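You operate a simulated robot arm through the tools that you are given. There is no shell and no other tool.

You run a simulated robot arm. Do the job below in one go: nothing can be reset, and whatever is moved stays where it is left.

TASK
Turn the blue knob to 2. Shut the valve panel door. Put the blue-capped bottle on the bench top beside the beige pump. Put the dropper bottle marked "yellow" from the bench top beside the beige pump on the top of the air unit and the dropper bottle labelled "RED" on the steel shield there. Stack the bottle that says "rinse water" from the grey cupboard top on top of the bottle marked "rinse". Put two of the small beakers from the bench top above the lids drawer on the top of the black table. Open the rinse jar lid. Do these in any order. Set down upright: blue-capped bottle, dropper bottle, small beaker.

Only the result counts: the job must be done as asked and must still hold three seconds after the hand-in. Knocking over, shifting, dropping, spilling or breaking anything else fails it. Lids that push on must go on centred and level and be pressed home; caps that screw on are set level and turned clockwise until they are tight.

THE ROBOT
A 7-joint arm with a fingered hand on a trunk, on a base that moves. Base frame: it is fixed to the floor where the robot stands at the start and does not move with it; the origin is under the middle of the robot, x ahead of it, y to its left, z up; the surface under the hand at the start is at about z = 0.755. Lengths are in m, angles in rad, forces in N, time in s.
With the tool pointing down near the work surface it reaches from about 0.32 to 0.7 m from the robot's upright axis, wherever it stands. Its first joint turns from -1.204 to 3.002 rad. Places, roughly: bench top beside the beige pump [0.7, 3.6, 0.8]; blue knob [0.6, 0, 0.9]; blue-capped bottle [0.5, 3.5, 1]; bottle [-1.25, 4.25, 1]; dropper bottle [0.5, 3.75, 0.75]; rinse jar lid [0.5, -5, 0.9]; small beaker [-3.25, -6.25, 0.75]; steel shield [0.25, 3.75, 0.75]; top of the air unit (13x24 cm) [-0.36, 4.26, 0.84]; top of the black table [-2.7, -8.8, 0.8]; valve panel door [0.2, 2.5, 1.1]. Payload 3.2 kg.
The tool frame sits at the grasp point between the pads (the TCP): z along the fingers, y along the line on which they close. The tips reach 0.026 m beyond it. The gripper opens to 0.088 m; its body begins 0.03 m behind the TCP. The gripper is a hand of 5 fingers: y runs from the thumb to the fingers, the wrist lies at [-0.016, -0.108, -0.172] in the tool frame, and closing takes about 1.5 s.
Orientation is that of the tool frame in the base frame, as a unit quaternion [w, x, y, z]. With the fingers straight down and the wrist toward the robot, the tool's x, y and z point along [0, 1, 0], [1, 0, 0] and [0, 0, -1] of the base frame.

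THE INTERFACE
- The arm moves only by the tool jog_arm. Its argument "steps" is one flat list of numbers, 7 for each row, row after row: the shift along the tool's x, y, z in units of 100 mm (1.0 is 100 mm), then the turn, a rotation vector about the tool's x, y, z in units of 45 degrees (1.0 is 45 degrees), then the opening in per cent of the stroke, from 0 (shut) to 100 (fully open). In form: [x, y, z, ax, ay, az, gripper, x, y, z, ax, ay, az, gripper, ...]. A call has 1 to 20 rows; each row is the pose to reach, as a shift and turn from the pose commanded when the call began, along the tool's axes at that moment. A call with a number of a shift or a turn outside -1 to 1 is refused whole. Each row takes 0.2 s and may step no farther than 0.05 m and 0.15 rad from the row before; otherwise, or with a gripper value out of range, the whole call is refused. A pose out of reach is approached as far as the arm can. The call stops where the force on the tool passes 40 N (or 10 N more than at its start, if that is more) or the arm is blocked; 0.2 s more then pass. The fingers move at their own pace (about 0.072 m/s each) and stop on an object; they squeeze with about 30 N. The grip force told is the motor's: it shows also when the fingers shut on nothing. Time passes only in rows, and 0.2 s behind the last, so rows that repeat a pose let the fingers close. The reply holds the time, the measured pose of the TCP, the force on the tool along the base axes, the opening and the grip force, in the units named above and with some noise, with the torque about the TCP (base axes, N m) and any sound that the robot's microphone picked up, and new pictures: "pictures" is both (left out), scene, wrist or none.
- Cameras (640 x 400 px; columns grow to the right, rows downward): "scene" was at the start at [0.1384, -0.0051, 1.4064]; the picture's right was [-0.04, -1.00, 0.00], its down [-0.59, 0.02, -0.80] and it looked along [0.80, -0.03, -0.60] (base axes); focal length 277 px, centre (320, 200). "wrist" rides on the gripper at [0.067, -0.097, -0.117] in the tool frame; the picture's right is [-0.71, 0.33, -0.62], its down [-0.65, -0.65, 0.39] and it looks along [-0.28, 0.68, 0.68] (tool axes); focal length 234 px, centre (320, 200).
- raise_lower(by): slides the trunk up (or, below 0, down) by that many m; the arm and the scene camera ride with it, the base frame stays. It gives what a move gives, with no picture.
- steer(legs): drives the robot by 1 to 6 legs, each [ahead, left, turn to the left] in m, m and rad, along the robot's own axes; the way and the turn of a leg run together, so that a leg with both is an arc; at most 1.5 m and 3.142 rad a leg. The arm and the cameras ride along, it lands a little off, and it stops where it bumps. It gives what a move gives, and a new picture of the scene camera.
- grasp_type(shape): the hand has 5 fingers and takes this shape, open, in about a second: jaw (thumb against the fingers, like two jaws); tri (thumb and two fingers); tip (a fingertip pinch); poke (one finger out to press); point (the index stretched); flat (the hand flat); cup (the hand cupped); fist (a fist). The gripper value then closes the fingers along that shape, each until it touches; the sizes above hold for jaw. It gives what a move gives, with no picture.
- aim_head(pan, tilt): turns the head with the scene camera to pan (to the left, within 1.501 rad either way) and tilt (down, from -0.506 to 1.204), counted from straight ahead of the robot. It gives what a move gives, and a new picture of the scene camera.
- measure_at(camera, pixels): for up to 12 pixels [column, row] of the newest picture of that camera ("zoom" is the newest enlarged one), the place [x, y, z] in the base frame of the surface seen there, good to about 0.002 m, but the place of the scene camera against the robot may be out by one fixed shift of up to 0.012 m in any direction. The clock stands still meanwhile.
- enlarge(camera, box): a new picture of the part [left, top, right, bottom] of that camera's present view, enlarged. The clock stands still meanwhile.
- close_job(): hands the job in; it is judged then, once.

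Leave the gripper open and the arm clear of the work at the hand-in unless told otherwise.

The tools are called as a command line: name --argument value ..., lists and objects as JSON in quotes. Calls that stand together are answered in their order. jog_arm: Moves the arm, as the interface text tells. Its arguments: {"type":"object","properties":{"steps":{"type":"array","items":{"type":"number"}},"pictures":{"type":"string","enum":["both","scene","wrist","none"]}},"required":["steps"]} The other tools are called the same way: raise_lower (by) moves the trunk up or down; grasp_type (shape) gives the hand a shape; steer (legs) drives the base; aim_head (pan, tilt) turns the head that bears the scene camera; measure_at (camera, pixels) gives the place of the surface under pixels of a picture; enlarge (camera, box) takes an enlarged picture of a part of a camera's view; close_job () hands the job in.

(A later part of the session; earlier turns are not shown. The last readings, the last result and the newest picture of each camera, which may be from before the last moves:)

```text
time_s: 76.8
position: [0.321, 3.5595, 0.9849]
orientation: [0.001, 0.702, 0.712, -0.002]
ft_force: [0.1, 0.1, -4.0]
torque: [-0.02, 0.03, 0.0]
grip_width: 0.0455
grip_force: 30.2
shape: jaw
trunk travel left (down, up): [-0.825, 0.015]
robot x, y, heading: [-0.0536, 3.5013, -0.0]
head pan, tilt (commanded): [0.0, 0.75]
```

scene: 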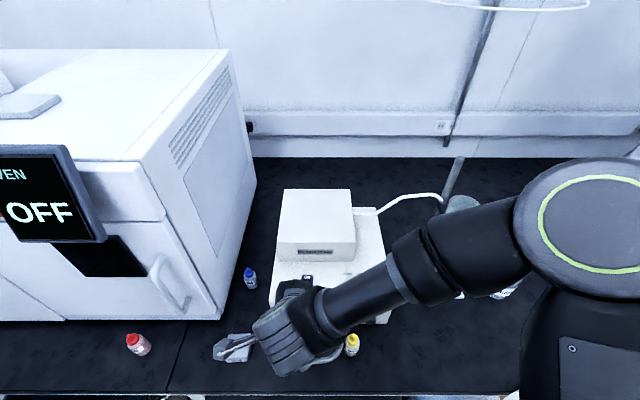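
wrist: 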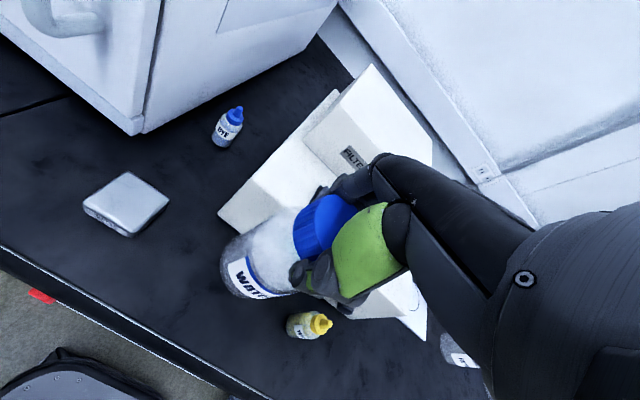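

I'll lower 90 mm more, then the last bit gently.

jog_arm --steps '[0, 0, 0.25, 0, 0, 0, 0, 0, 0, 0.5, 0, 0, 0, 0, 0, 0, 0.75, 0, 0, 0, 0, 0, 0, 0.9, 0, 0, 0, 0]' --pictures "none"

jog_arm --steps '[0, 0, 0.04, 0, 0, 0, 0, 0, 0, 0.08, 0, 0, 0, 0, 0, 0, 0.12, 0, 0, 0, 0, 0, 0, 0.14, 0, 0, 0, 0, 0, 0, 0.15, 0, 0, 0, 0]' --pictures "wrist"

```text
time_s: 77.8
position: [0.3205, 3.5594, 0.8967]
orientation: [0.001, 0.702, 0.713, -0.003]
ft_force: [-0.2, 0.4, -4.8]
torque: [0.0, -0.01, -0.01]
grip_width: 0.0455
grip_force: 29.9
shape: jaw
trunk travel left (down, up): [-0.825, 0.015]
robot x, y, heading: [-0.058, 3.4997, 0.004]
head pan, tilt (commanded): [0.0, 0.75]
```

```text
time_s: 79.0
position: [0.3203, 3.5586, 0.8822]
orientation: [0.001, 0.702, 0.712, -0.002]
ft_force: [0.5, 0.5, 0.7]
torque: [-0.07, -0.09, -0.03]
grip_width: 0.0455
grip_force: 29.9
shape: jaw
trunk travel left (down, up): [-0.825, 0.015]
robot x, y, heading: [-0.0543, 3.5002, 0.003]
head pan, tilt (commanded): [0.0, 0.75]
```

wrist: 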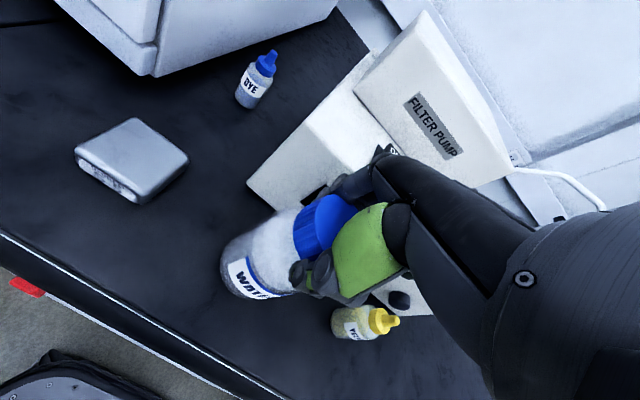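

The weight is off the hand (force +0.7 N at z 0.882), so the bottle stands on the bench. I'll open to 75% and then go straight up.

jog_arm --steps '[0, 0, 0, 0, 0, 0, 65, 0, 0, 0, 0, 0, 0, 75, 0, 0, 0, 0, 0, 0, 75, 0, 0, 0, 0, 0, 0, 75, 0, 0, -0.2, 0, 0, 0, 75, 0, 0, -0.4, 0, 0, 0, 75, 0, 0, -0.7, 0, 0, 0, 75, 0, 0, -1.0, 0, 0, 0, 75]'

```text
time_s: 80.8
position: [0.3195, 3.5584, 0.9822]
orientation: [0.002, 0.701, 0.713, -0.001]
ft_force: [-0.4, -0.2, -1.3]
torque: [0.04, 0.03, 0.0]
grip_width: 0.0658
grip_force: 0.1
shape: jaw
trunk travel left (down, up): [-0.825, 0.015]
robot x, y, heading: [-0.0544, 3.5023, 0.0]
head pan, tilt (commanded): [0.0, 0.75]
```

scene: 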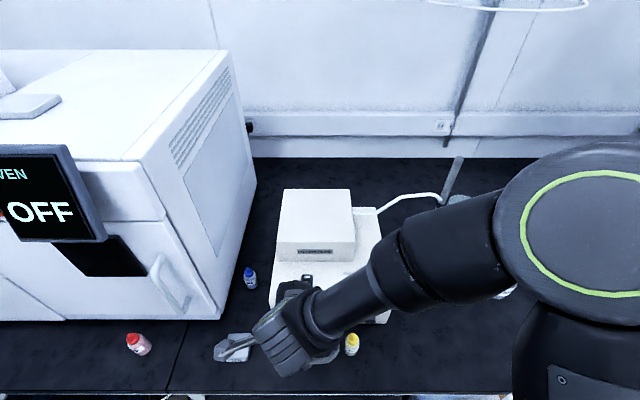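
wrist: 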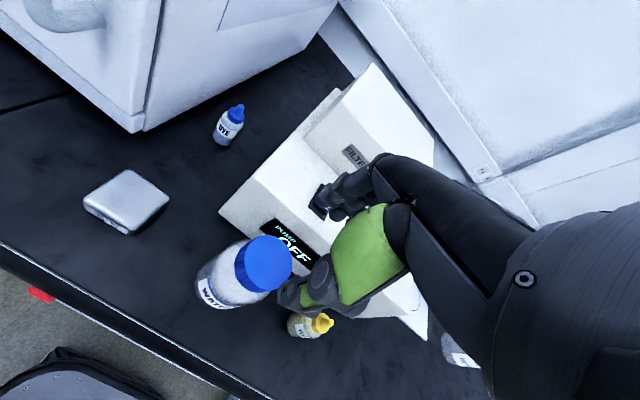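

The bottle stands upright on the bench in front of the pump. Next the RED dropper: I'll lift 100 mm more and shift the base 0.2 m left and a little back.

jog_arm --steps '[0, 0, -0.3, 0, 0, 0, 75, 0, 0, -0.6, 0, 0, 0, 75, 0, 0, -1.0, 0, 0, 0, 75]' --pictures "none"

steer --legs '[[-0.07, 0.22, 0]]'

```text
time_s: 81.6
position: [0.3199, 3.5573, 1.0828]
orientation: [0.0, 0.701, 0.713, -0.003]
ft_force: [-0.1, -0.3, -0.5]
torque: [0.01, -0.01, 0.01]
grip_width: 0.0658
grip_force: 0.0
shape: jaw
trunk travel left (down, up): [-0.825, 0.015]
robot x, y, heading: [-0.055, 3.5019, 0.001]
head pan, tilt (commanded): [0.0, 0.75]
```

```text
time_s: 83.3
position: [0.2495, 3.7781, 1.0822]
orientation: [0.001, 0.701, 0.713, -0.003]
ft_force: [-0.6, 0.7, 0.2]
torque: [-0.02, 0.0, -0.03]
grip_width: 0.0656
grip_force: 0.1
shape: jaw
trunk travel left (down, up): [-0.825, 0.015]
robot x, y, heading: [-0.1252, 3.7202, 0.004]
head pan, tilt (commanded): [0.0, 0.75]
```

scene: 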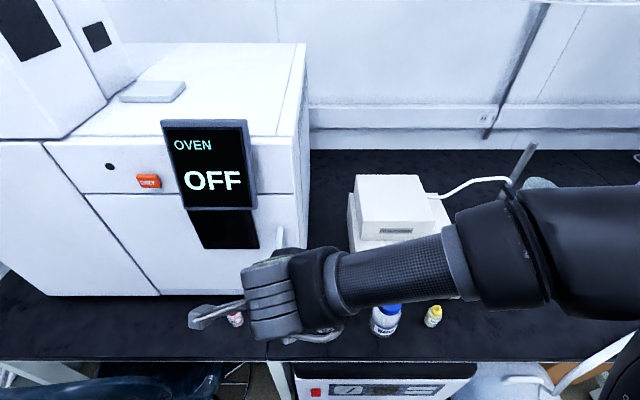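

I'll look at the RED dropper and the oven front near it with the head turned left, and measure the clearance.

aim_head --pan 0.35 --tilt 0.9

measure_at --camera "scene" --pixels '[[320, 150], [250, 150], [350, 60], [300, 200], [200, 200], [380, 150], [150, 200], [320, 230]]'

enlarge --camera "wrist" --box '[0, 0, 640, 400]'

```text
time_s: 84.2
position: [0.249, 3.7778, 1.082]
orientation: [0.001, 0.701, 0.713, -0.004]
ft_force: [-0.6, 0.1, 0.7]
torque: [0.01, 0.0, 0.02]
grip_width: 0.0657
grip_force: 0.0
shape: jaw
trunk travel left (down, up): [-0.825, 0.015]
robot x, y, heading: [-0.122, 3.7215, 0.004]
head pan, tilt (commanded): [0.351, 0.901]
```

scene: 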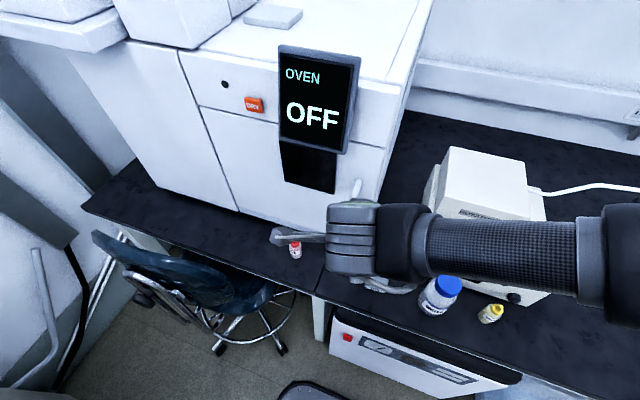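

```text
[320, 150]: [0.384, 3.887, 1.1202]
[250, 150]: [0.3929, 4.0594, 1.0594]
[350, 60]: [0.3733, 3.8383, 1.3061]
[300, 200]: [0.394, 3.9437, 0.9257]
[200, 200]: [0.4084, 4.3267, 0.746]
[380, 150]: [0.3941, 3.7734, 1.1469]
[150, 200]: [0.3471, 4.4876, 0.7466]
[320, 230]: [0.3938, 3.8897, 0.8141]
```

```text
1.00 times, centred on (320, 200) of wrist (not enlarged: the box is as wide or as high as the picture)
```

zoom: 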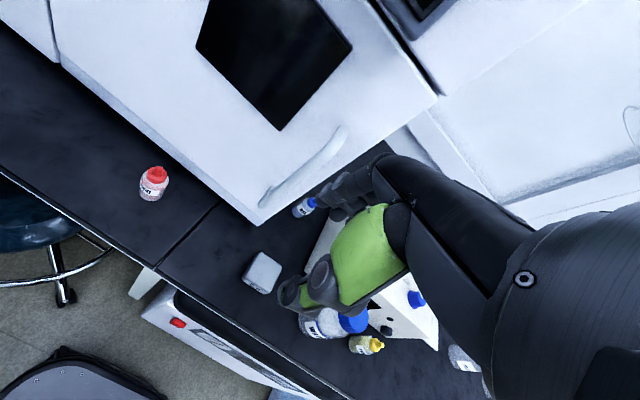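

The oven front is at x 0.391, only 56 mm behind RED's axis, so I'll grip with the pads closing along y and the hand leaning back a little. First a closer measurement of RED in the wrist view (153,182).

enlarge --camera "wrist" --box '[130, 155, 180, 210]'

measure_at --camera "wrist" --pixels '[[262, 272], [250, 268], [265, 258], [275, 275], [262, 290], [370, 345], [345, 315], [360, 343]]'

```text
7.27 times, centred on (155, 182) of wrist
```

zoom: 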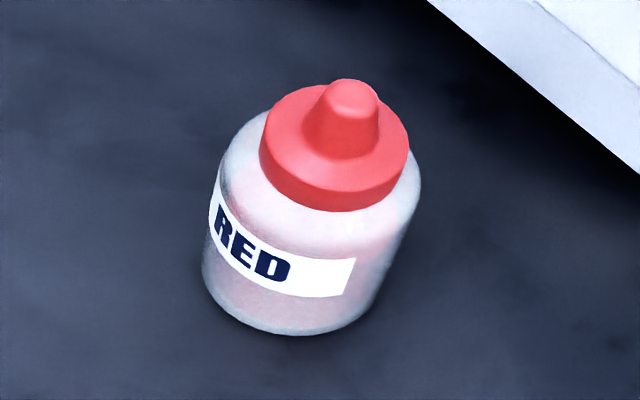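

```text
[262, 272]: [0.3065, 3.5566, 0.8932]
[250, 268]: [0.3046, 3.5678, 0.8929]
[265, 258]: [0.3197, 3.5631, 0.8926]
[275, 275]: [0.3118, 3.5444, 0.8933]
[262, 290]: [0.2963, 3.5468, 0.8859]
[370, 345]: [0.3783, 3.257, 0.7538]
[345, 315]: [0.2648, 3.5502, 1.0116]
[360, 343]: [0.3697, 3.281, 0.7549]
```

Those wrist pixels belonged to the older wrist picture (blue cap top z 0.893: standing well). Now I measure RED in the newest zoom.

measure_at --camera "zoom" --pixels '[[352, 95], [335, 190], [290, 100], [395, 150], [300, 130], [262, 170], [240, 230], [350, 260], [280, 325], [400, 190], [230, 170], [200, 350]]'

```text
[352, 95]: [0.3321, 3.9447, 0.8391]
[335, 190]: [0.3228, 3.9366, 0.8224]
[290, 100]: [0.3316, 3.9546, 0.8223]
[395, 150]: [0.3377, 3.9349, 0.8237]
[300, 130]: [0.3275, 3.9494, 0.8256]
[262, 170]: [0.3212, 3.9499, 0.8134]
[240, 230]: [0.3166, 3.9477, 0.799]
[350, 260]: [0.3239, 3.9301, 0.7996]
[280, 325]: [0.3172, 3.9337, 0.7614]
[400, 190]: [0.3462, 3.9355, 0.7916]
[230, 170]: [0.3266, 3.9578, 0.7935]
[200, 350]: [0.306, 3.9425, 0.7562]
```

RED's axis is at (0.3325, 3.945), cap ring top z 0.8235. I'll turn the hand 90° (counter-clockwise from above) in two calls, with the gripper at 55%.

jog_arm --steps '[0, 0, 0, 0, 0, -0.18, 55, 0, 0, 0, 0, 0, -0.36, 55, 0, 0, 0, 0, 0, -0.54, 55, 0, 0, 0, 0, 0, -0.72, 55, 0, 0, 0, 0, 0, -0.9, 55, 0, 0, 0, 0, 0, -1.0, 55]' --pictures "none"

jog_arm --steps '[0, 0, 0, 0, 0, -0.18, 55, 0, 0, 0, 0, 0, -0.36, 55, 0, 0, 0, 0, 0, -0.54, 55, 0, 0, 0, 0, 0, -0.72, 55, 0, 0, 0, 0, 0, -0.9, 55, 0, 0, 0, 0, 0, -0.98, 55]' --pictures "both"

```text
time_s: 85.6
position: [0.2492, 3.7785, 1.0823]
orientation: [0.0, 0.374, 0.927, -0.002]
ft_force: [-0.2, 0.3, -0.7]
torque: [-0.03, 0.0, -0.01]
grip_width: 0.049
grip_force: 0.0
shape: jaw
trunk travel left (down, up): [-0.825, 0.015]
robot x, y, heading: [-0.1258, 3.719, 0.002]
head pan, tilt (commanded): [0.351, 0.901]
```

```text
time_s: 87.0
position: [0.1492, 3.797, 1.1093]
orientation: [-0.007, 0.041, 0.998, -0.043]
ft_force: [-0.6, -0.6, 1.5]
torque: [0.01, -0.02, -0.02]
grip_width: 0.0486
grip_force: 0.0
shape: jaw
out of reach, approached as far as the arm can: row 4, 5, 6
trunk travel left (down, up): [-0.825, 0.015]
robot x, y, heading: [-0.1273, 3.72, -0.001]
head pan, tilt (commanded): [0.351, 0.901]
```

scene: 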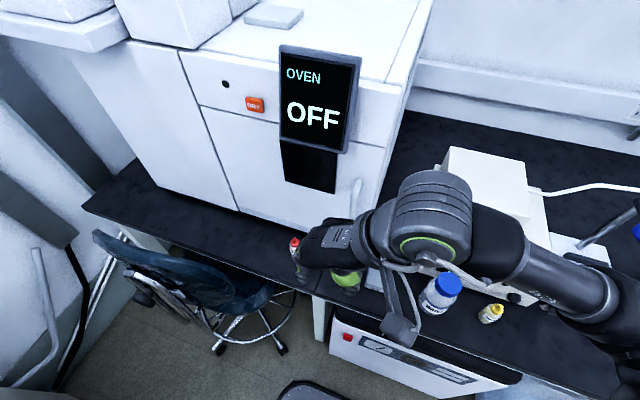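
wrist: 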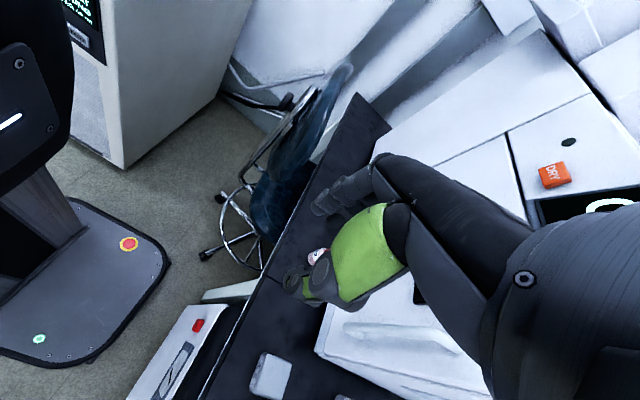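

The arm could not quite reach that pose so close to the body. I'll move the target out towards RED (+x, +y), where it has room.

jog_arm --steps '[-0.2, 0.25, 0, 0, 0, 0, 55, -0.4, 0.5, 0, 0, 0, 0, 55, -0.6, 0.75, 0, 0, 0, 0, 55, -0.83, 1.0, 0, 0, 0, 0, 55, -0.83, 1.0, 0, 0, 0, 0, 55]' --pictures "both"

```text
time_s: 88.2
position: [0.1583, 3.8047, 1.1093]
orientation: [-0.009, 0.042, 0.998, -0.041]
ft_force: [0.2, 0.2, -0.2]
torque: [-0.02, 0.0, 0.0]
grip_width: 0.0484
grip_force: 0.1
shape: jaw
out of reach, approached as far as the arm can: row 1, 2, 3, 4, 5
trunk travel left (down, up): [-0.825, 0.015]
robot x, y, heading: [-0.1228, 3.7193, 0.003]
head pan, tilt (commanded): [0.351, 0.901]
```

scene: 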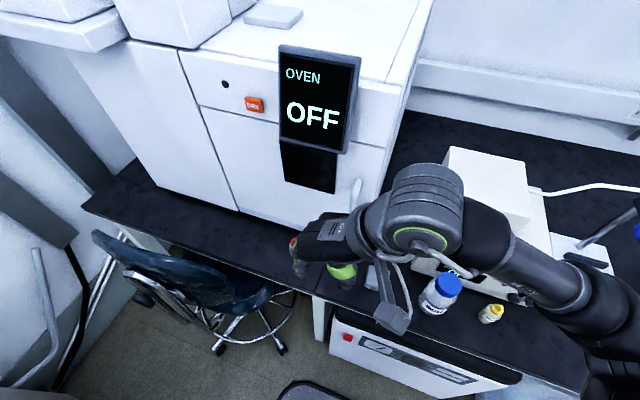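
wrist: 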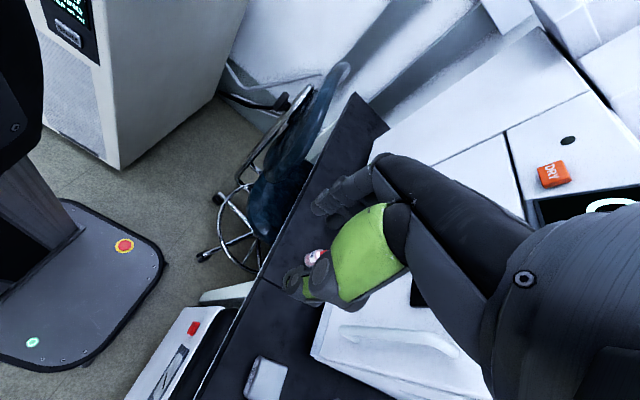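

A 90° turn is out of reach in this stance. I'll go back to the 45° turn at the earlier spot, then turn the robot itself about 40° to the left instead.

jog_arm --steps '[0.2, -0.25, 0, 0, 0, 0.18, 55, 0.4, -0.5, 0, 0, 0, 0.36, 55, 0.6, -0.75, 0, 0, 0, 0.54, 55, 0.83, -1.0, 0, 0, 0, 0.72, 55, 0.83, -1.0, 0, 0, 0, 0.9, 55, 0.83, -1.0, 0, 0, 0, 1.0, 55]' --pictures "none"

measure_at --camera "scene" --pixels '[[283, 142], [345, 152], [358, 60], [100, 240], [230, 265], [275, 345], [220, 350], [120, 250], [290, 270]]'

```text
time_s: 89.6
position: [0.1016, 3.7693, 1.1828]
orientation: [0.007, 0.422, 0.906, -0.042]
ft_force: [0.1, 0.1, -0.6]
torque: [0.03, -0.04, 0.02]
grip_width: 0.0484
grip_force: 0.1
shape: jaw
out of reach, approached as far as the arm can: row 2, 3, 4, 5, 6
trunk travel left (down, up): [-0.825, 0.015]
robot x, y, heading: [-0.1264, 3.7205, 0.005]
head pan, tilt (commanded): [0.351, 0.901]
```

```text
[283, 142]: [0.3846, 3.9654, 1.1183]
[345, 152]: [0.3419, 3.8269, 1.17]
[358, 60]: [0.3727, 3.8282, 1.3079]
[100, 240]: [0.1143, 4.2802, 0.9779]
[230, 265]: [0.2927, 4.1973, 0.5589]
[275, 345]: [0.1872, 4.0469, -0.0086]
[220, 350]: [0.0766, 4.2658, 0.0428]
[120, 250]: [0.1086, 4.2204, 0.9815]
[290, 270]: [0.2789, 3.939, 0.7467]
```

The commanded pose seems to follow where the arm really got to. I'll bring the hand forward and to the right in two small calls to a comfortable place.

jog_arm --steps '[-0.25, 0.13, 0.1, 0, 0, 0, 55, -0.5, 0.26, 0.2, 0, 0, 0, 55, -0.73, 0.38, 0.4, 0, 0, 0, 55]' --pictures "none"

jog_arm --steps '[-0.25, 0.13, 0.1, 0, 0, 0, 55, -0.5, 0.26, 0.2, 0, 0, 0, 55, -0.73, 0.38, 0.3, 0, 0, 0, 55]' --pictures "both"

```text
time_s: 90.4
position: [0.1808, 3.7344, 1.1464]
orientation: [0.006, 0.42, 0.907, -0.042]
ft_force: [-0.4, -0.5, 0.5]
torque: [0.02, 0.01, 0.0]
grip_width: 0.0488
grip_force: 0.1
shape: jaw
trunk travel left (down, up): [-0.825, 0.015]
robot x, y, heading: [-0.1272, 3.7204, -0.0]
head pan, tilt (commanded): [0.351, 0.901]
```

```text
time_s: 91.2
position: [0.2573, 3.7034, 1.1161]
orientation: [0.007, 0.42, 0.907, -0.042]
ft_force: [0.1, 0.4, -0.6]
torque: [0.03, 0.03, -0.03]
grip_width: 0.0485
grip_force: 0.1
shape: jaw
trunk travel left (down, up): [-0.825, 0.015]
robot x, y, heading: [-0.1207, 3.7172, 0.003]
head pan, tilt (commanded): [0.351, 0.901]
```

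scene: 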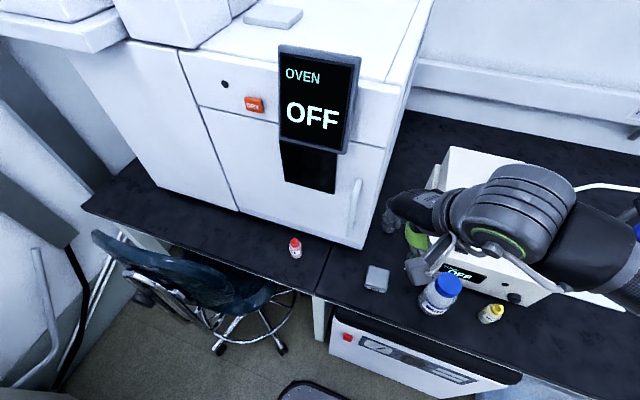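
wrist: 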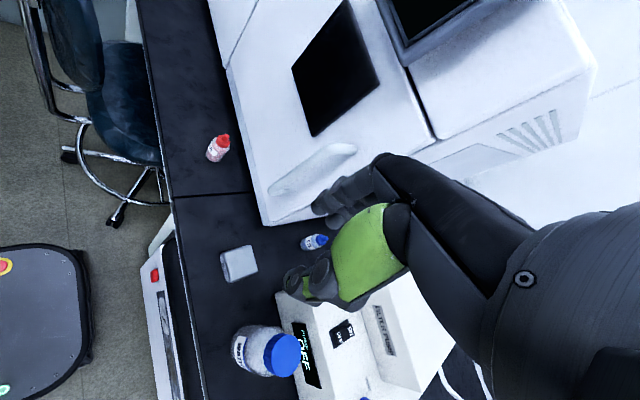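

I'll turn the robot 0.75 rad to the left (with 5 cm back), so the same wrist posture gives a hand turned about 85°.

steer --legs '[[-0.05, 0, 0.75]]'

aim_head --pan 0.0 --tilt 0.9

enlarge --camera "wrist" --box '[0, 0, 640, 400]'

```text
time_s: 93.6
position: [0.1193, 3.9516, 1.1169]
orientation: [0.022, 0.057, 0.997, -0.036]
ft_force: [1.1, 0.1, -0.6]
torque: [0.03, 0.03, -0.01]
grip_width: 0.0483
grip_force: 0.1
shape: jaw
trunk travel left (down, up): [-0.825, 0.015]
robot x, y, heading: [-0.17, 3.7017, 0.762]
head pan, tilt (commanded): [0.351, 0.901]
```

scene: 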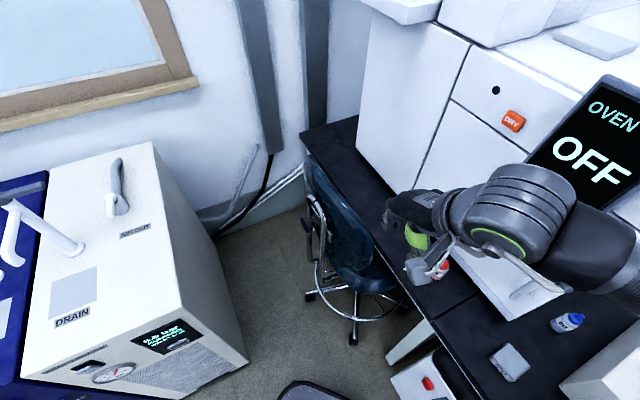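

```text
time_s: 94.4
position: [0.1197, 3.9509, 1.1171]
orientation: [0.023, 0.056, 0.997, -0.036]
ft_force: [-0.3, -0.2, 0.3]
torque: [0.01, -0.01, -0.01]
grip_width: 0.0484
grip_force: 0.2
shape: jaw
trunk travel left (down, up): [-0.825, 0.015]
robot x, y, heading: [-0.1701, 3.704, 0.757]
head pan, tilt (commanded): [0.0, 0.901]
```

scene: 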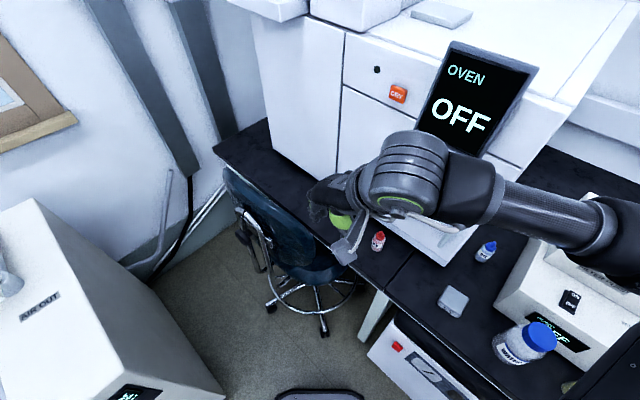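

```text
1.00 times, centred on (320, 200) of wrist (not enlarged: the box is as wide or as high as the picture)
```

zoom: 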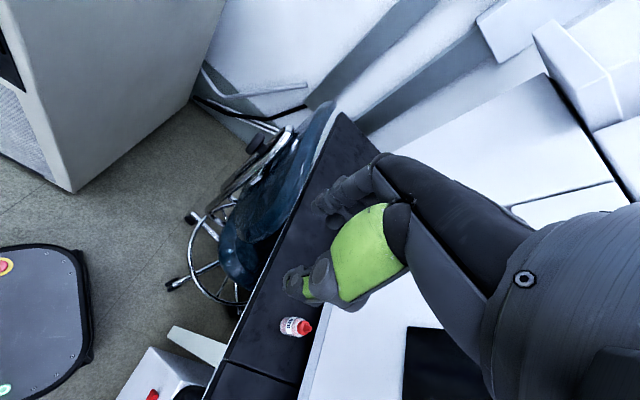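

RED is now in front-right of the hand. I'll lean the hand back about 20° and move it forward and down towards RED.

jog_arm --steps '[-0.24, 0.03, 0.1, -0.024, -0.1, 0, 55, -0.48, 0.06, 0.3, -0.048, -0.2, 0, 55, -0.72, 0.1, 0.6, -0.07, -0.3, 0, 55, -0.97, 0.13, 0.92, -0.095, -0.39, 0, 55, -0.97, 0.13, 0.92, -0.095, -0.39, 0, 55]'

```text
time_s: 95.6
position: [0.2177, 3.9472, 1.0274]
orientation: [0.178, 0.05, 0.983, -0.007]
ft_force: [-0.2, 0.8, 0.2]
torque: [0.01, 0.0, 0.0]
grip_width: 0.0486
grip_force: 0.1
shape: jaw
trunk travel left (down, up): [-0.825, 0.015]
robot x, y, heading: [-0.1702, 3.7011, 0.758]
head pan, tilt (commanded): [0.0, 0.901]
```

scene: 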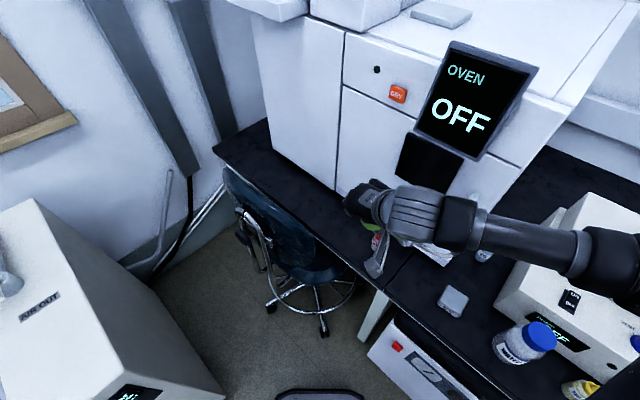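
wrist: 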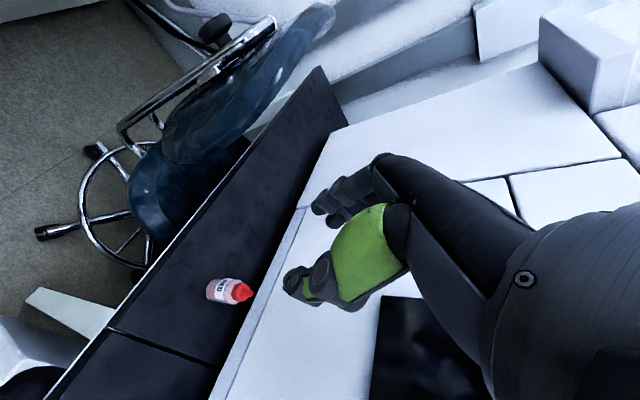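

I'll re-measure RED from this wrist view (cap at 243,292).

enlarge --camera "wrist" --box '[195, 265, 265, 315]'

```text
8.00 times, centred on (230, 290) of wrist
```

zoom: 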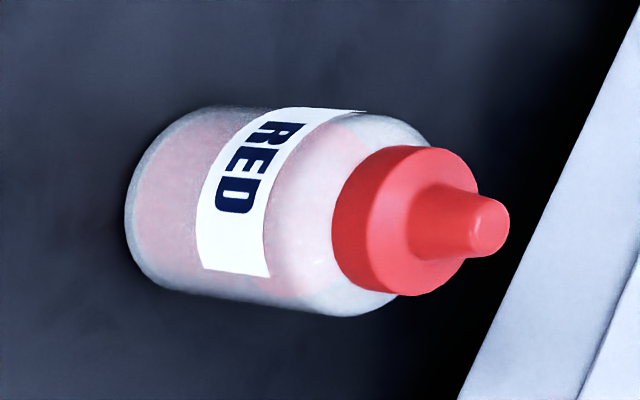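

measure_at --camera "zoom" --pixels '[[490, 225], [440, 160], [430, 285], [395, 215], [350, 215], [320, 135], [330, 290], [230, 120], [230, 285], [140, 210], [280, 210]]'

```text
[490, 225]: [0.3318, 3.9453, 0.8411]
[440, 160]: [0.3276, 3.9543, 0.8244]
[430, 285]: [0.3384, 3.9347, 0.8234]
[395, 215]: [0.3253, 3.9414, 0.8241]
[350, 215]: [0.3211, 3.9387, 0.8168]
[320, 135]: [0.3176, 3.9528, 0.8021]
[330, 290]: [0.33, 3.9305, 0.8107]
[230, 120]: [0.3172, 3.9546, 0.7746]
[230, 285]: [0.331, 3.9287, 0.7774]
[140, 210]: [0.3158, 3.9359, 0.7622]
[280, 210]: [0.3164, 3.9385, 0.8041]
```

RED's axis is (0.333, 3.945), ring top z 0.824. I'll lower the hand in front of it to z 0.825 in two calls.

jog_arm --steps '[0.05, 0, 0.25, 0, 0, 0, 55, 0.1, 0, 0.5, 0, 0, 0, 55, 0.16, 0, 0.75, 0, 0, 0, 55, 0.212, 0, 1.0, 0, 0, 0, 55]' --pictures "none"

jog_arm --steps '[0.05, 0, 0.25, 0, 0, 0, 55, 0.1, 0, 0.5, 0, 0, 0, 55, 0.16, 0, 0.75, 0, 0, 0, 55, 0.212, 0, 1.0, 0, 0, 0, 55]' --pictures "both"

```text
time_s: 96.6
position: [0.2358, 3.9468, 0.928]
orientation: [0.176, 0.049, 0.983, -0.007]
ft_force: [0.8, 0.6, -0.4]
torque: [0.01, 0.05, 0.0]
grip_width: 0.0485
grip_force: 0.1
shape: jaw
trunk travel left (down, up): [-0.825, 0.015]
robot x, y, heading: [-0.1711, 3.7013, 0.761]
head pan, tilt (commanded): [0.0, 0.901]
```

```text
time_s: 97.6
position: [0.2514, 3.945, 0.8259]
orientation: [0.177, 0.049, 0.983, -0.007]
ft_force: [0.4, 1.1, 0.0]
torque: [0.01, 0.02, 0.01]
grip_width: 0.0489
grip_force: 0.1
shape: jaw
trunk travel left (down, up): [-0.825, 0.015]
robot x, y, heading: [-0.1705, 3.7056, 0.76]
head pan, tilt (commanded): [0.0, 0.901]
```

scene: 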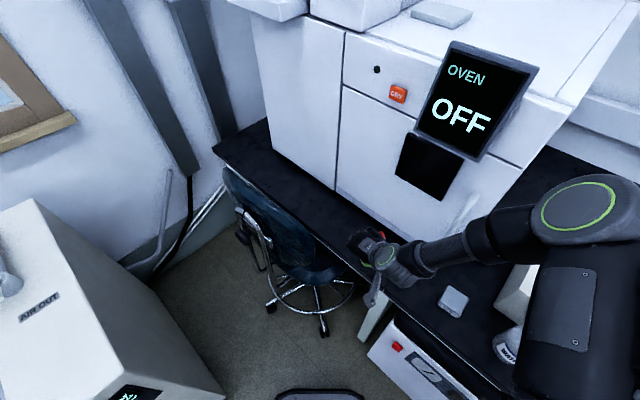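
wrist: 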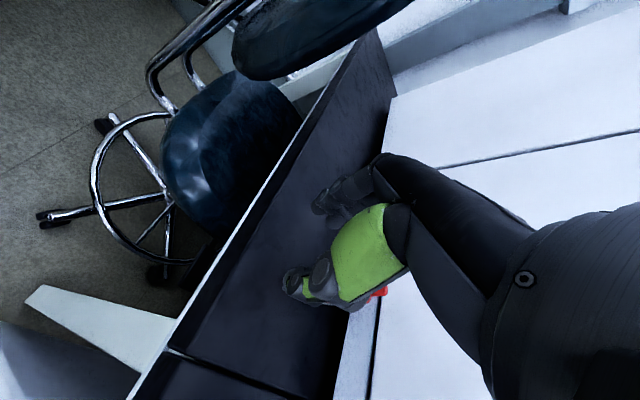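

Before moving on I check that the elbow and upper arm are clear of the blue-capped bottle.

measure_at --camera "scene" --pixels '[[590, 210], [560, 300], [560, 390], [500, 240], [505, 345], [520, 260], [540, 370], [430, 260]]'

enlarge --camera "scene" --box '[330, 200, 550, 400]'

```text
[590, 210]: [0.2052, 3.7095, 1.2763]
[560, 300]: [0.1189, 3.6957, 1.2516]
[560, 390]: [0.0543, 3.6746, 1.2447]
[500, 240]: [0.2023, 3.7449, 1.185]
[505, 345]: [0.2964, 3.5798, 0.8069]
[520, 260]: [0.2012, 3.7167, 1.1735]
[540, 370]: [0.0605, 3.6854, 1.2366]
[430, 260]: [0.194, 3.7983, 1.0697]
```

```text
2.00 times, centred on (440, 300) of scene
```

zoom: 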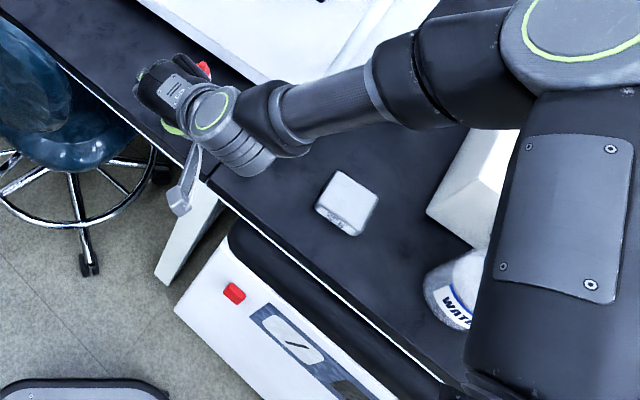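

The arm is well above the bottle. Now the final approach to RED: forward 80 mm, slightly down, with the fingers on both sides of it.

jog_arm --steps '[-0.17, 0.02, 0.1, 0, 0, 0, 55, -0.35, 0.04, 0.2, 0, 0, 0, 55, -0.52, 0.06, 0.3, 0, 0, 0, 55, -0.69, 0.08, 0.41, 0, 0, 0, 55]'

```text
time_s: 98.6
position: [0.3306, 3.9435, 0.812]
orientation: [0.175, 0.049, 0.983, -0.008]
ft_force: [-0.6, 0.2, 0.6]
torque: [0.04, 0.01, -0.01]
grip_width: 0.0485
grip_force: 0.0
shape: jaw
trunk travel left (down, up): [-0.825, 0.015]
robot x, y, heading: [-0.1695, 3.7038, 0.754]
head pan, tilt (commanded): [0.0, 0.901]
```

scene: 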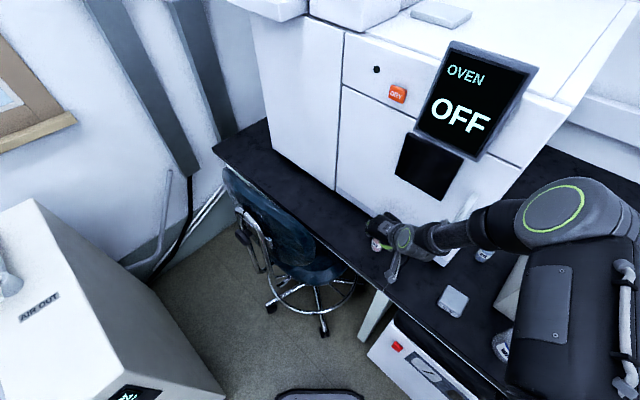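
wrist: 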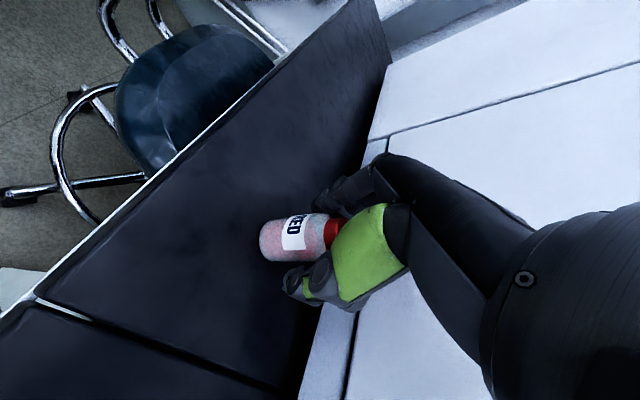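

RED lies between thumb and fingers, untouched. I'll close the gripper.

jog_arm --steps '[0, 0, 0, 0, 0, 0, 0, 0, 0, 0, 0, 0, 0, 0, 0, 0, 0, 0, 0, 0, 0, 0, 0, 0, 0, 0, 0, 0, 0, 0, 0, 0, 0, 0, 0, 0, 0, 0, 0, 0, 0, 0]' --pictures "wrist"

```text
time_s: 100.0
position: [0.3299, 3.9446, 0.8118]
orientation: [0.176, 0.05, 0.983, -0.007]
ft_force: [-0.4, -0.8, 0.2]
torque: [0.01, 0.03, 0.0]
grip_width: 0.0273
grip_force: 30.0
shape: jaw
trunk travel left (down, up): [-0.825, 0.015]
robot x, y, heading: [-0.1694, 3.706, 0.755]
head pan, tilt (commanded): [0.0, 0.901]
```

wrist: 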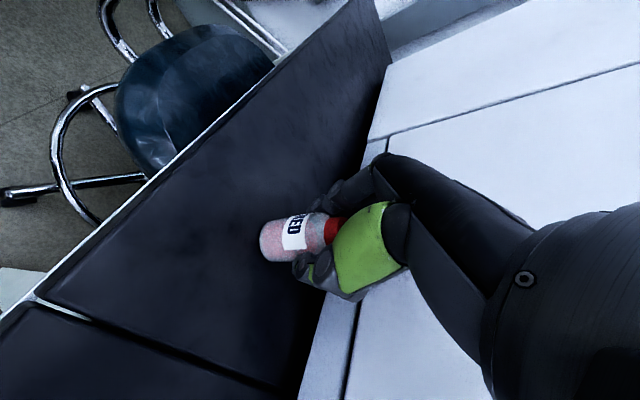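

RED is held (27 mm). While here I'll measure the shield's top in the scene view (453,300).

enlarge --camera "scene" --box '[425, 275, 485, 325]'

```text
8.00 times, centred on (455, 300) of scene
```

zoom: 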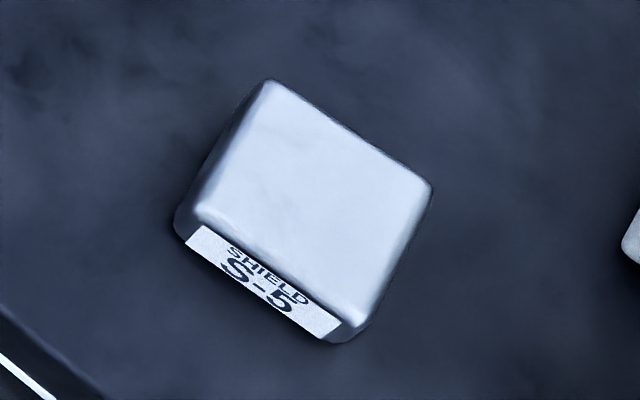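

measure_at --camera "zoom" --pixels '[[268, 90], [425, 185], [355, 315], [205, 215], [315, 195], [330, 140], [250, 150], [390, 250], [285, 265]]'

jog_arm --steps '[0.1, 0, -0.05, 0, 0, 0, 0, 0.15, 0, -0.3, 0, 0, 0, 0, 0.2, 0, -0.6, 0, 0, 0, 0, 0.25, 0, -0.9, 0, 0, 0, 0]' --pictures "both"

```text
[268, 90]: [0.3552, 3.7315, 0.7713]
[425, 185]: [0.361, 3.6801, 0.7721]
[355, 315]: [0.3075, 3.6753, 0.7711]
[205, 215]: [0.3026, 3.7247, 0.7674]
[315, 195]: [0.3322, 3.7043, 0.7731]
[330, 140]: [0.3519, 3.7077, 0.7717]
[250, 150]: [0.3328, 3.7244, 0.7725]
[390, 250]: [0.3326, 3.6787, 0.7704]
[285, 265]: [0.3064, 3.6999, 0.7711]
```

```text
time_s: 101.0
position: [0.274, 3.949, 0.8904]
orientation: [0.177, 0.05, 0.983, -0.008]
ft_force: [0.0, -0.7, -1.0]
torque: [0.0, -0.03, 0.01]
grip_width: 0.0272
grip_force: 30.2
shape: jaw
trunk travel left (down, up): [-0.825, 0.015]
robot x, y, heading: [-0.1696, 3.7045, 0.754]
head pan, tilt (commanded): [0.0, 0.901]
```

scene: 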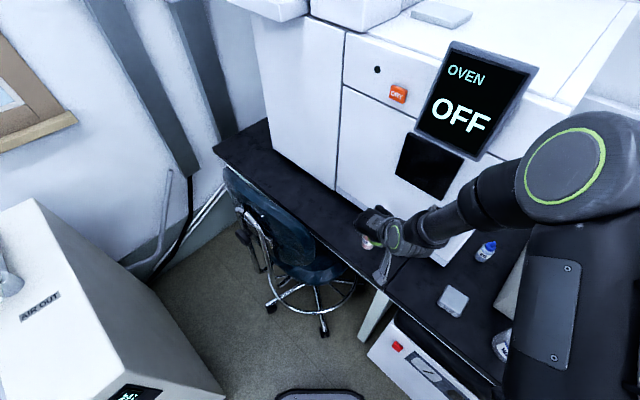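
wrist: 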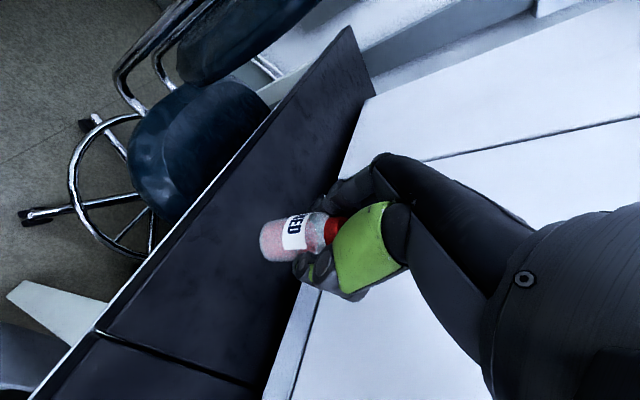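

Shield top centre (0.329, 3.702), top z 0.780. RED is lifted cleanly. I'll check where the oven handle is relative to the shield.

enlarge --camera "scene" --box '[390, 130, 540, 330]'

```text
2.00 times, centred on (465, 230) of scene
```

zoom: 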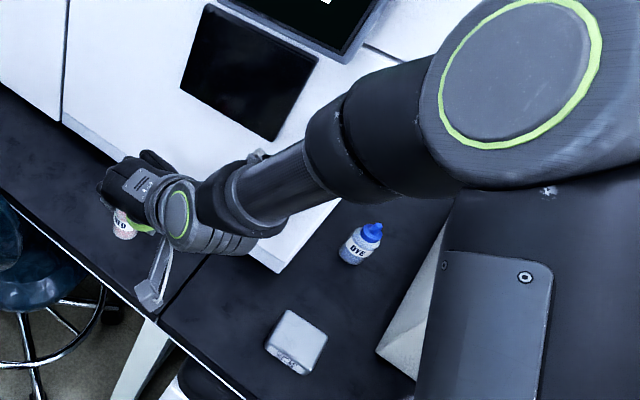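

The handle is above z 0.97 and at y 3.79, clear of the hand at the shield. I'll carry RED sideways (-y) towards the shield at z about 0.90.

jog_arm --steps '[-0.03, -0.25, -0.02, 0, 0, 0, 0, -0.06, -0.5, -0.03, 0, 0, 0, 0, -0.1, -0.75, -0.05, 0, 0, 0, 0, -0.13, -0.995, -0.06, 0, 0, 0, 0]' --pictures "none"

jog_arm --steps '[-0.03, -0.25, -0.02, 0, 0, 0, 0, -0.06, -0.5, -0.03, 0, 0, 0, 0, -0.1, -0.75, -0.05, 0, 0, 0, 0, -0.13, -0.995, -0.06, 0, 0, 0, 0]' --pictures "both"

```text
time_s: 102.0
position: [0.2744, 3.8465, 0.898]
orientation: [0.177, 0.05, 0.983, -0.006]
ft_force: [0.4, -0.2, 0.6]
torque: [0.01, 0.02, -0.01]
grip_width: 0.0275
grip_force: 29.8
shape: jaw
trunk travel left (down, up): [-0.825, 0.015]
robot x, y, heading: [-0.1665, 3.7004, 0.756]
head pan, tilt (commanded): [0.0, 0.901]
```

```text
time_s: 103.0
position: [0.2736, 3.7496, 0.9073]
orientation: [0.176, 0.05, 0.983, -0.007]
ft_force: [-0.3, 0.0, -0.1]
torque: [0.02, 0.0, 0.02]
grip_width: 0.0273
grip_force: 29.8
shape: jaw
trunk travel left (down, up): [-0.825, 0.015]
robot x, y, heading: [-0.1682, 3.7041, 0.755]
head pan, tilt (commanded): [0.0, 0.901]
```

scene: 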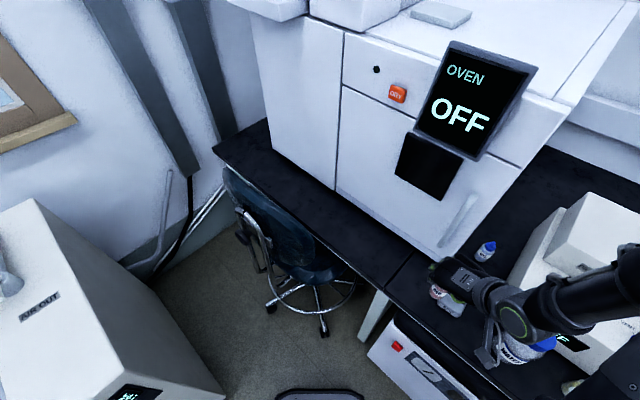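
wrist: 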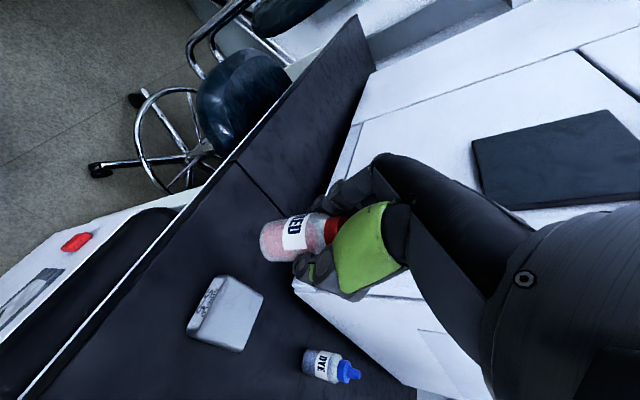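

The shield is visible in the wrist view. I'll measure its corners there, and the bracket and bottle in the scene view.

measure_at --camera "wrist" --pixels '[[213, 280], [258, 290], [240, 348], [192, 328], [226, 312], [275, 240], [290, 215], [268, 258]]'

measure_at --camera "scene" --pixels '[[545, 342], [520, 355], [488, 345], [490, 360], [515, 320], [500, 300], [560, 310], [470, 280], [600, 290]]'

enlarge --camera "scene" --box '[420, 230, 640, 400]'

```text
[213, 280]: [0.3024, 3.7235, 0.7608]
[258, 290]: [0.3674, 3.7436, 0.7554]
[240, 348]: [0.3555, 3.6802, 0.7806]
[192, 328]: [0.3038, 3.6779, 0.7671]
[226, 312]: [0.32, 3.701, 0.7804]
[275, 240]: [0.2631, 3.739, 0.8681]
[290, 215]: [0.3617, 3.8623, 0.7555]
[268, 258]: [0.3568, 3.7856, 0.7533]
```

```text
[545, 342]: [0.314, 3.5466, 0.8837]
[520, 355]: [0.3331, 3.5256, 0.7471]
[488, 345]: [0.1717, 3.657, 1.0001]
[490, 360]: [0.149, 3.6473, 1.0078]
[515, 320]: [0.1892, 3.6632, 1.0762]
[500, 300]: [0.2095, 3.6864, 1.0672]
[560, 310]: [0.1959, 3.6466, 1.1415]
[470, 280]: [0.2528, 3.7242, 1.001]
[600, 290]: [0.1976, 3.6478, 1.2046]
```

```text
2.35 times, centred on (530, 315) of scene
```

zoom: 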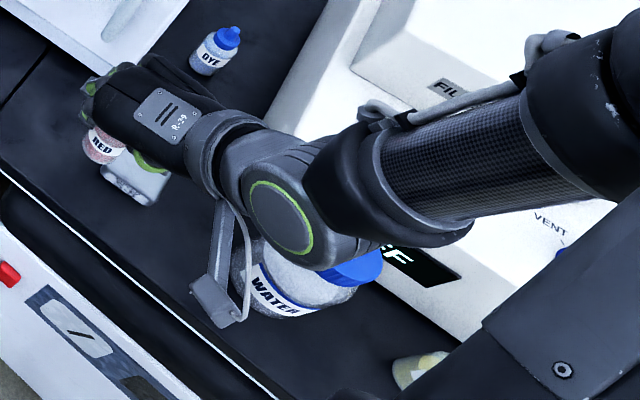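

The wrist joint would come close over the blue-capped bottle. So I first turn the hand 30° back about the vertical (keeping RED upright), which moves the wrist away from that bottle.

jog_arm --steps '[0, 0, 0, 0.047, 0, 0.125, 0, 0, 0, 0, 0.093, 0, 0.25, 0, 0, 0, 0, 0.14, 0, 0.375, 0, 0, 0, 0, 0.187, 0, 0.5, 0, 0, 0, 0, 0.233, -0.001, 0.625, 0]'

```text
time_s: 104.2
position: [0.2753, 3.7503, 0.9066]
orientation: [0.168, 0.304, 0.936, -0.055]
ft_force: [0.7, 0.7, 0.1]
torque: [0.0, 0.0, 0.02]
grip_width: 0.0271
grip_force: 29.6
shape: jaw
trunk travel left (down, up): [-0.825, 0.015]
robot x, y, heading: [-0.1717, 3.7034, 0.758]
head pan, tilt (commanded): [0.0, 0.901]
```

scene: 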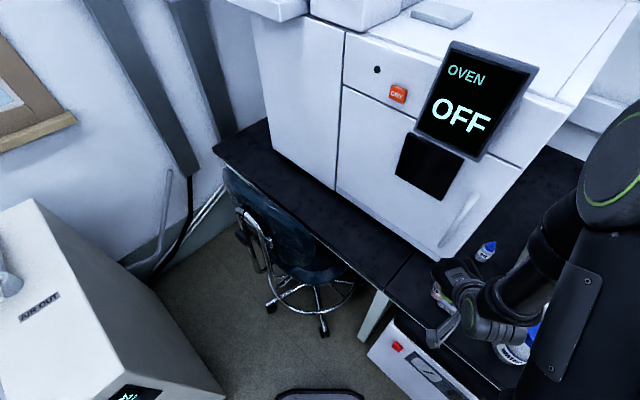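
wrist: 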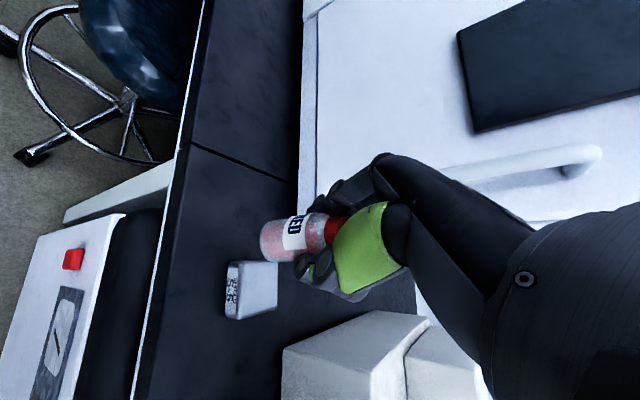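

RED is still upright in the grip. I'll measure the shield once more from this wrist view (252,288).

enlarge --camera "wrist" --box '[215, 250, 295, 330]'

```text
5.00 times, centred on (255, 290) of wrist
```

zoom: 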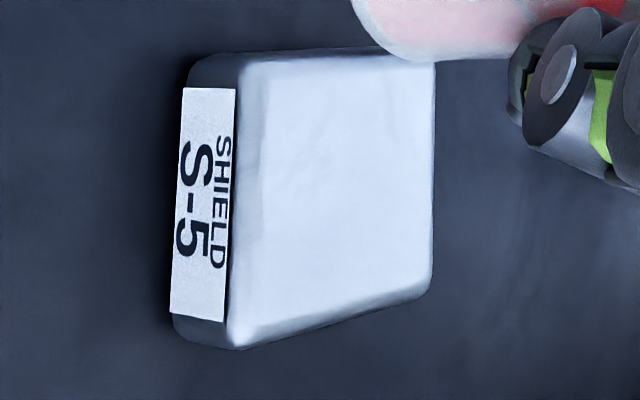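

measure_at --camera "zoom" --pixels '[[250, 65], [430, 70], [425, 285], [240, 325], [335, 180], [245, 195], [432, 180], [340, 60], [335, 305]]'

```text
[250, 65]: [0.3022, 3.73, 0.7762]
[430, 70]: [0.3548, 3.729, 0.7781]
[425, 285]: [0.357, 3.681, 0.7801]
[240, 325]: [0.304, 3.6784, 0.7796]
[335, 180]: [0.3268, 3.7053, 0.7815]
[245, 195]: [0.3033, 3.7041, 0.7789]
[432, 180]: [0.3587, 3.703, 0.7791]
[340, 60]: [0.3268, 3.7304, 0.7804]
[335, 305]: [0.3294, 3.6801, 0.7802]
```

Shield: centre (0.3305, 3.705), top z 0.780. I'll bring RED over it to 35 mm above.

jog_arm --steps '[-0.13, -0.01, 0.14, 0, 0, 0, 0, -0.26, -0.02, 0.28, 0, 0, 0, 0, -0.39, -0.03, 0.42, 0, 0, 0, 0, -0.52, -0.045, 0.56, 0, 0, 0, 0, -0.52, -0.045, 0.56, 0, 0, 0, 0]'

enlarge --camera "scene" --box '[420, 230, 640, 400]'

```text
time_s: 105.4
position: [0.3279, 3.7059, 0.8733]
orientation: [0.167, 0.302, 0.937, -0.053]
ft_force: [-0.8, -0.2, 0.0]
torque: [-0.01, 0.02, -0.01]
grip_width: 0.0273
grip_force: 30.2
shape: jaw
trunk travel left (down, up): [-0.825, 0.015]
robot x, y, heading: [-0.1717, 3.7028, 0.759]
head pan, tilt (commanded): [0.0, 0.901]
```

scene: 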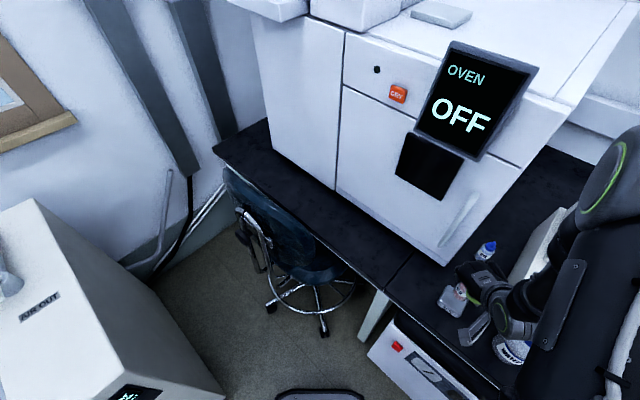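
wrist: 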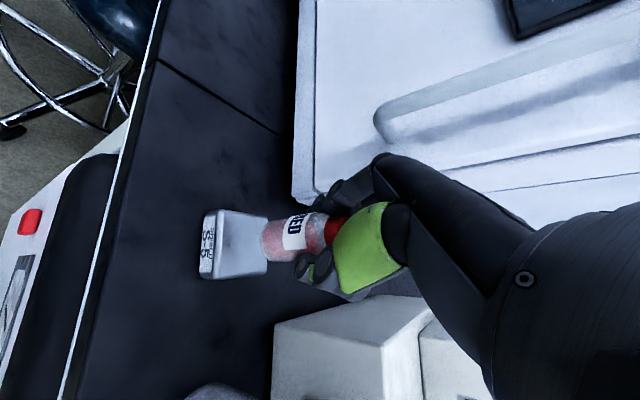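

```text
2.35 times, centred on (530, 315) of scene
```

zoom: 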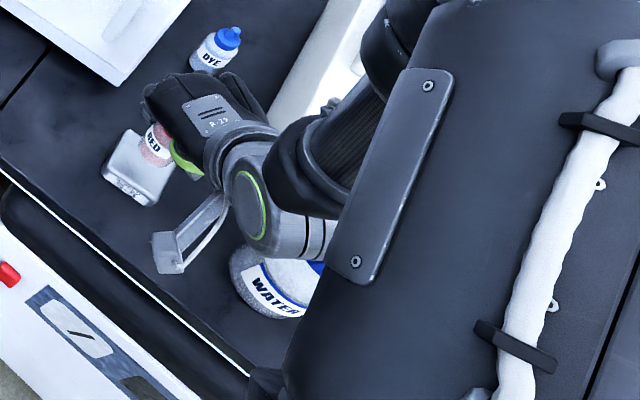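

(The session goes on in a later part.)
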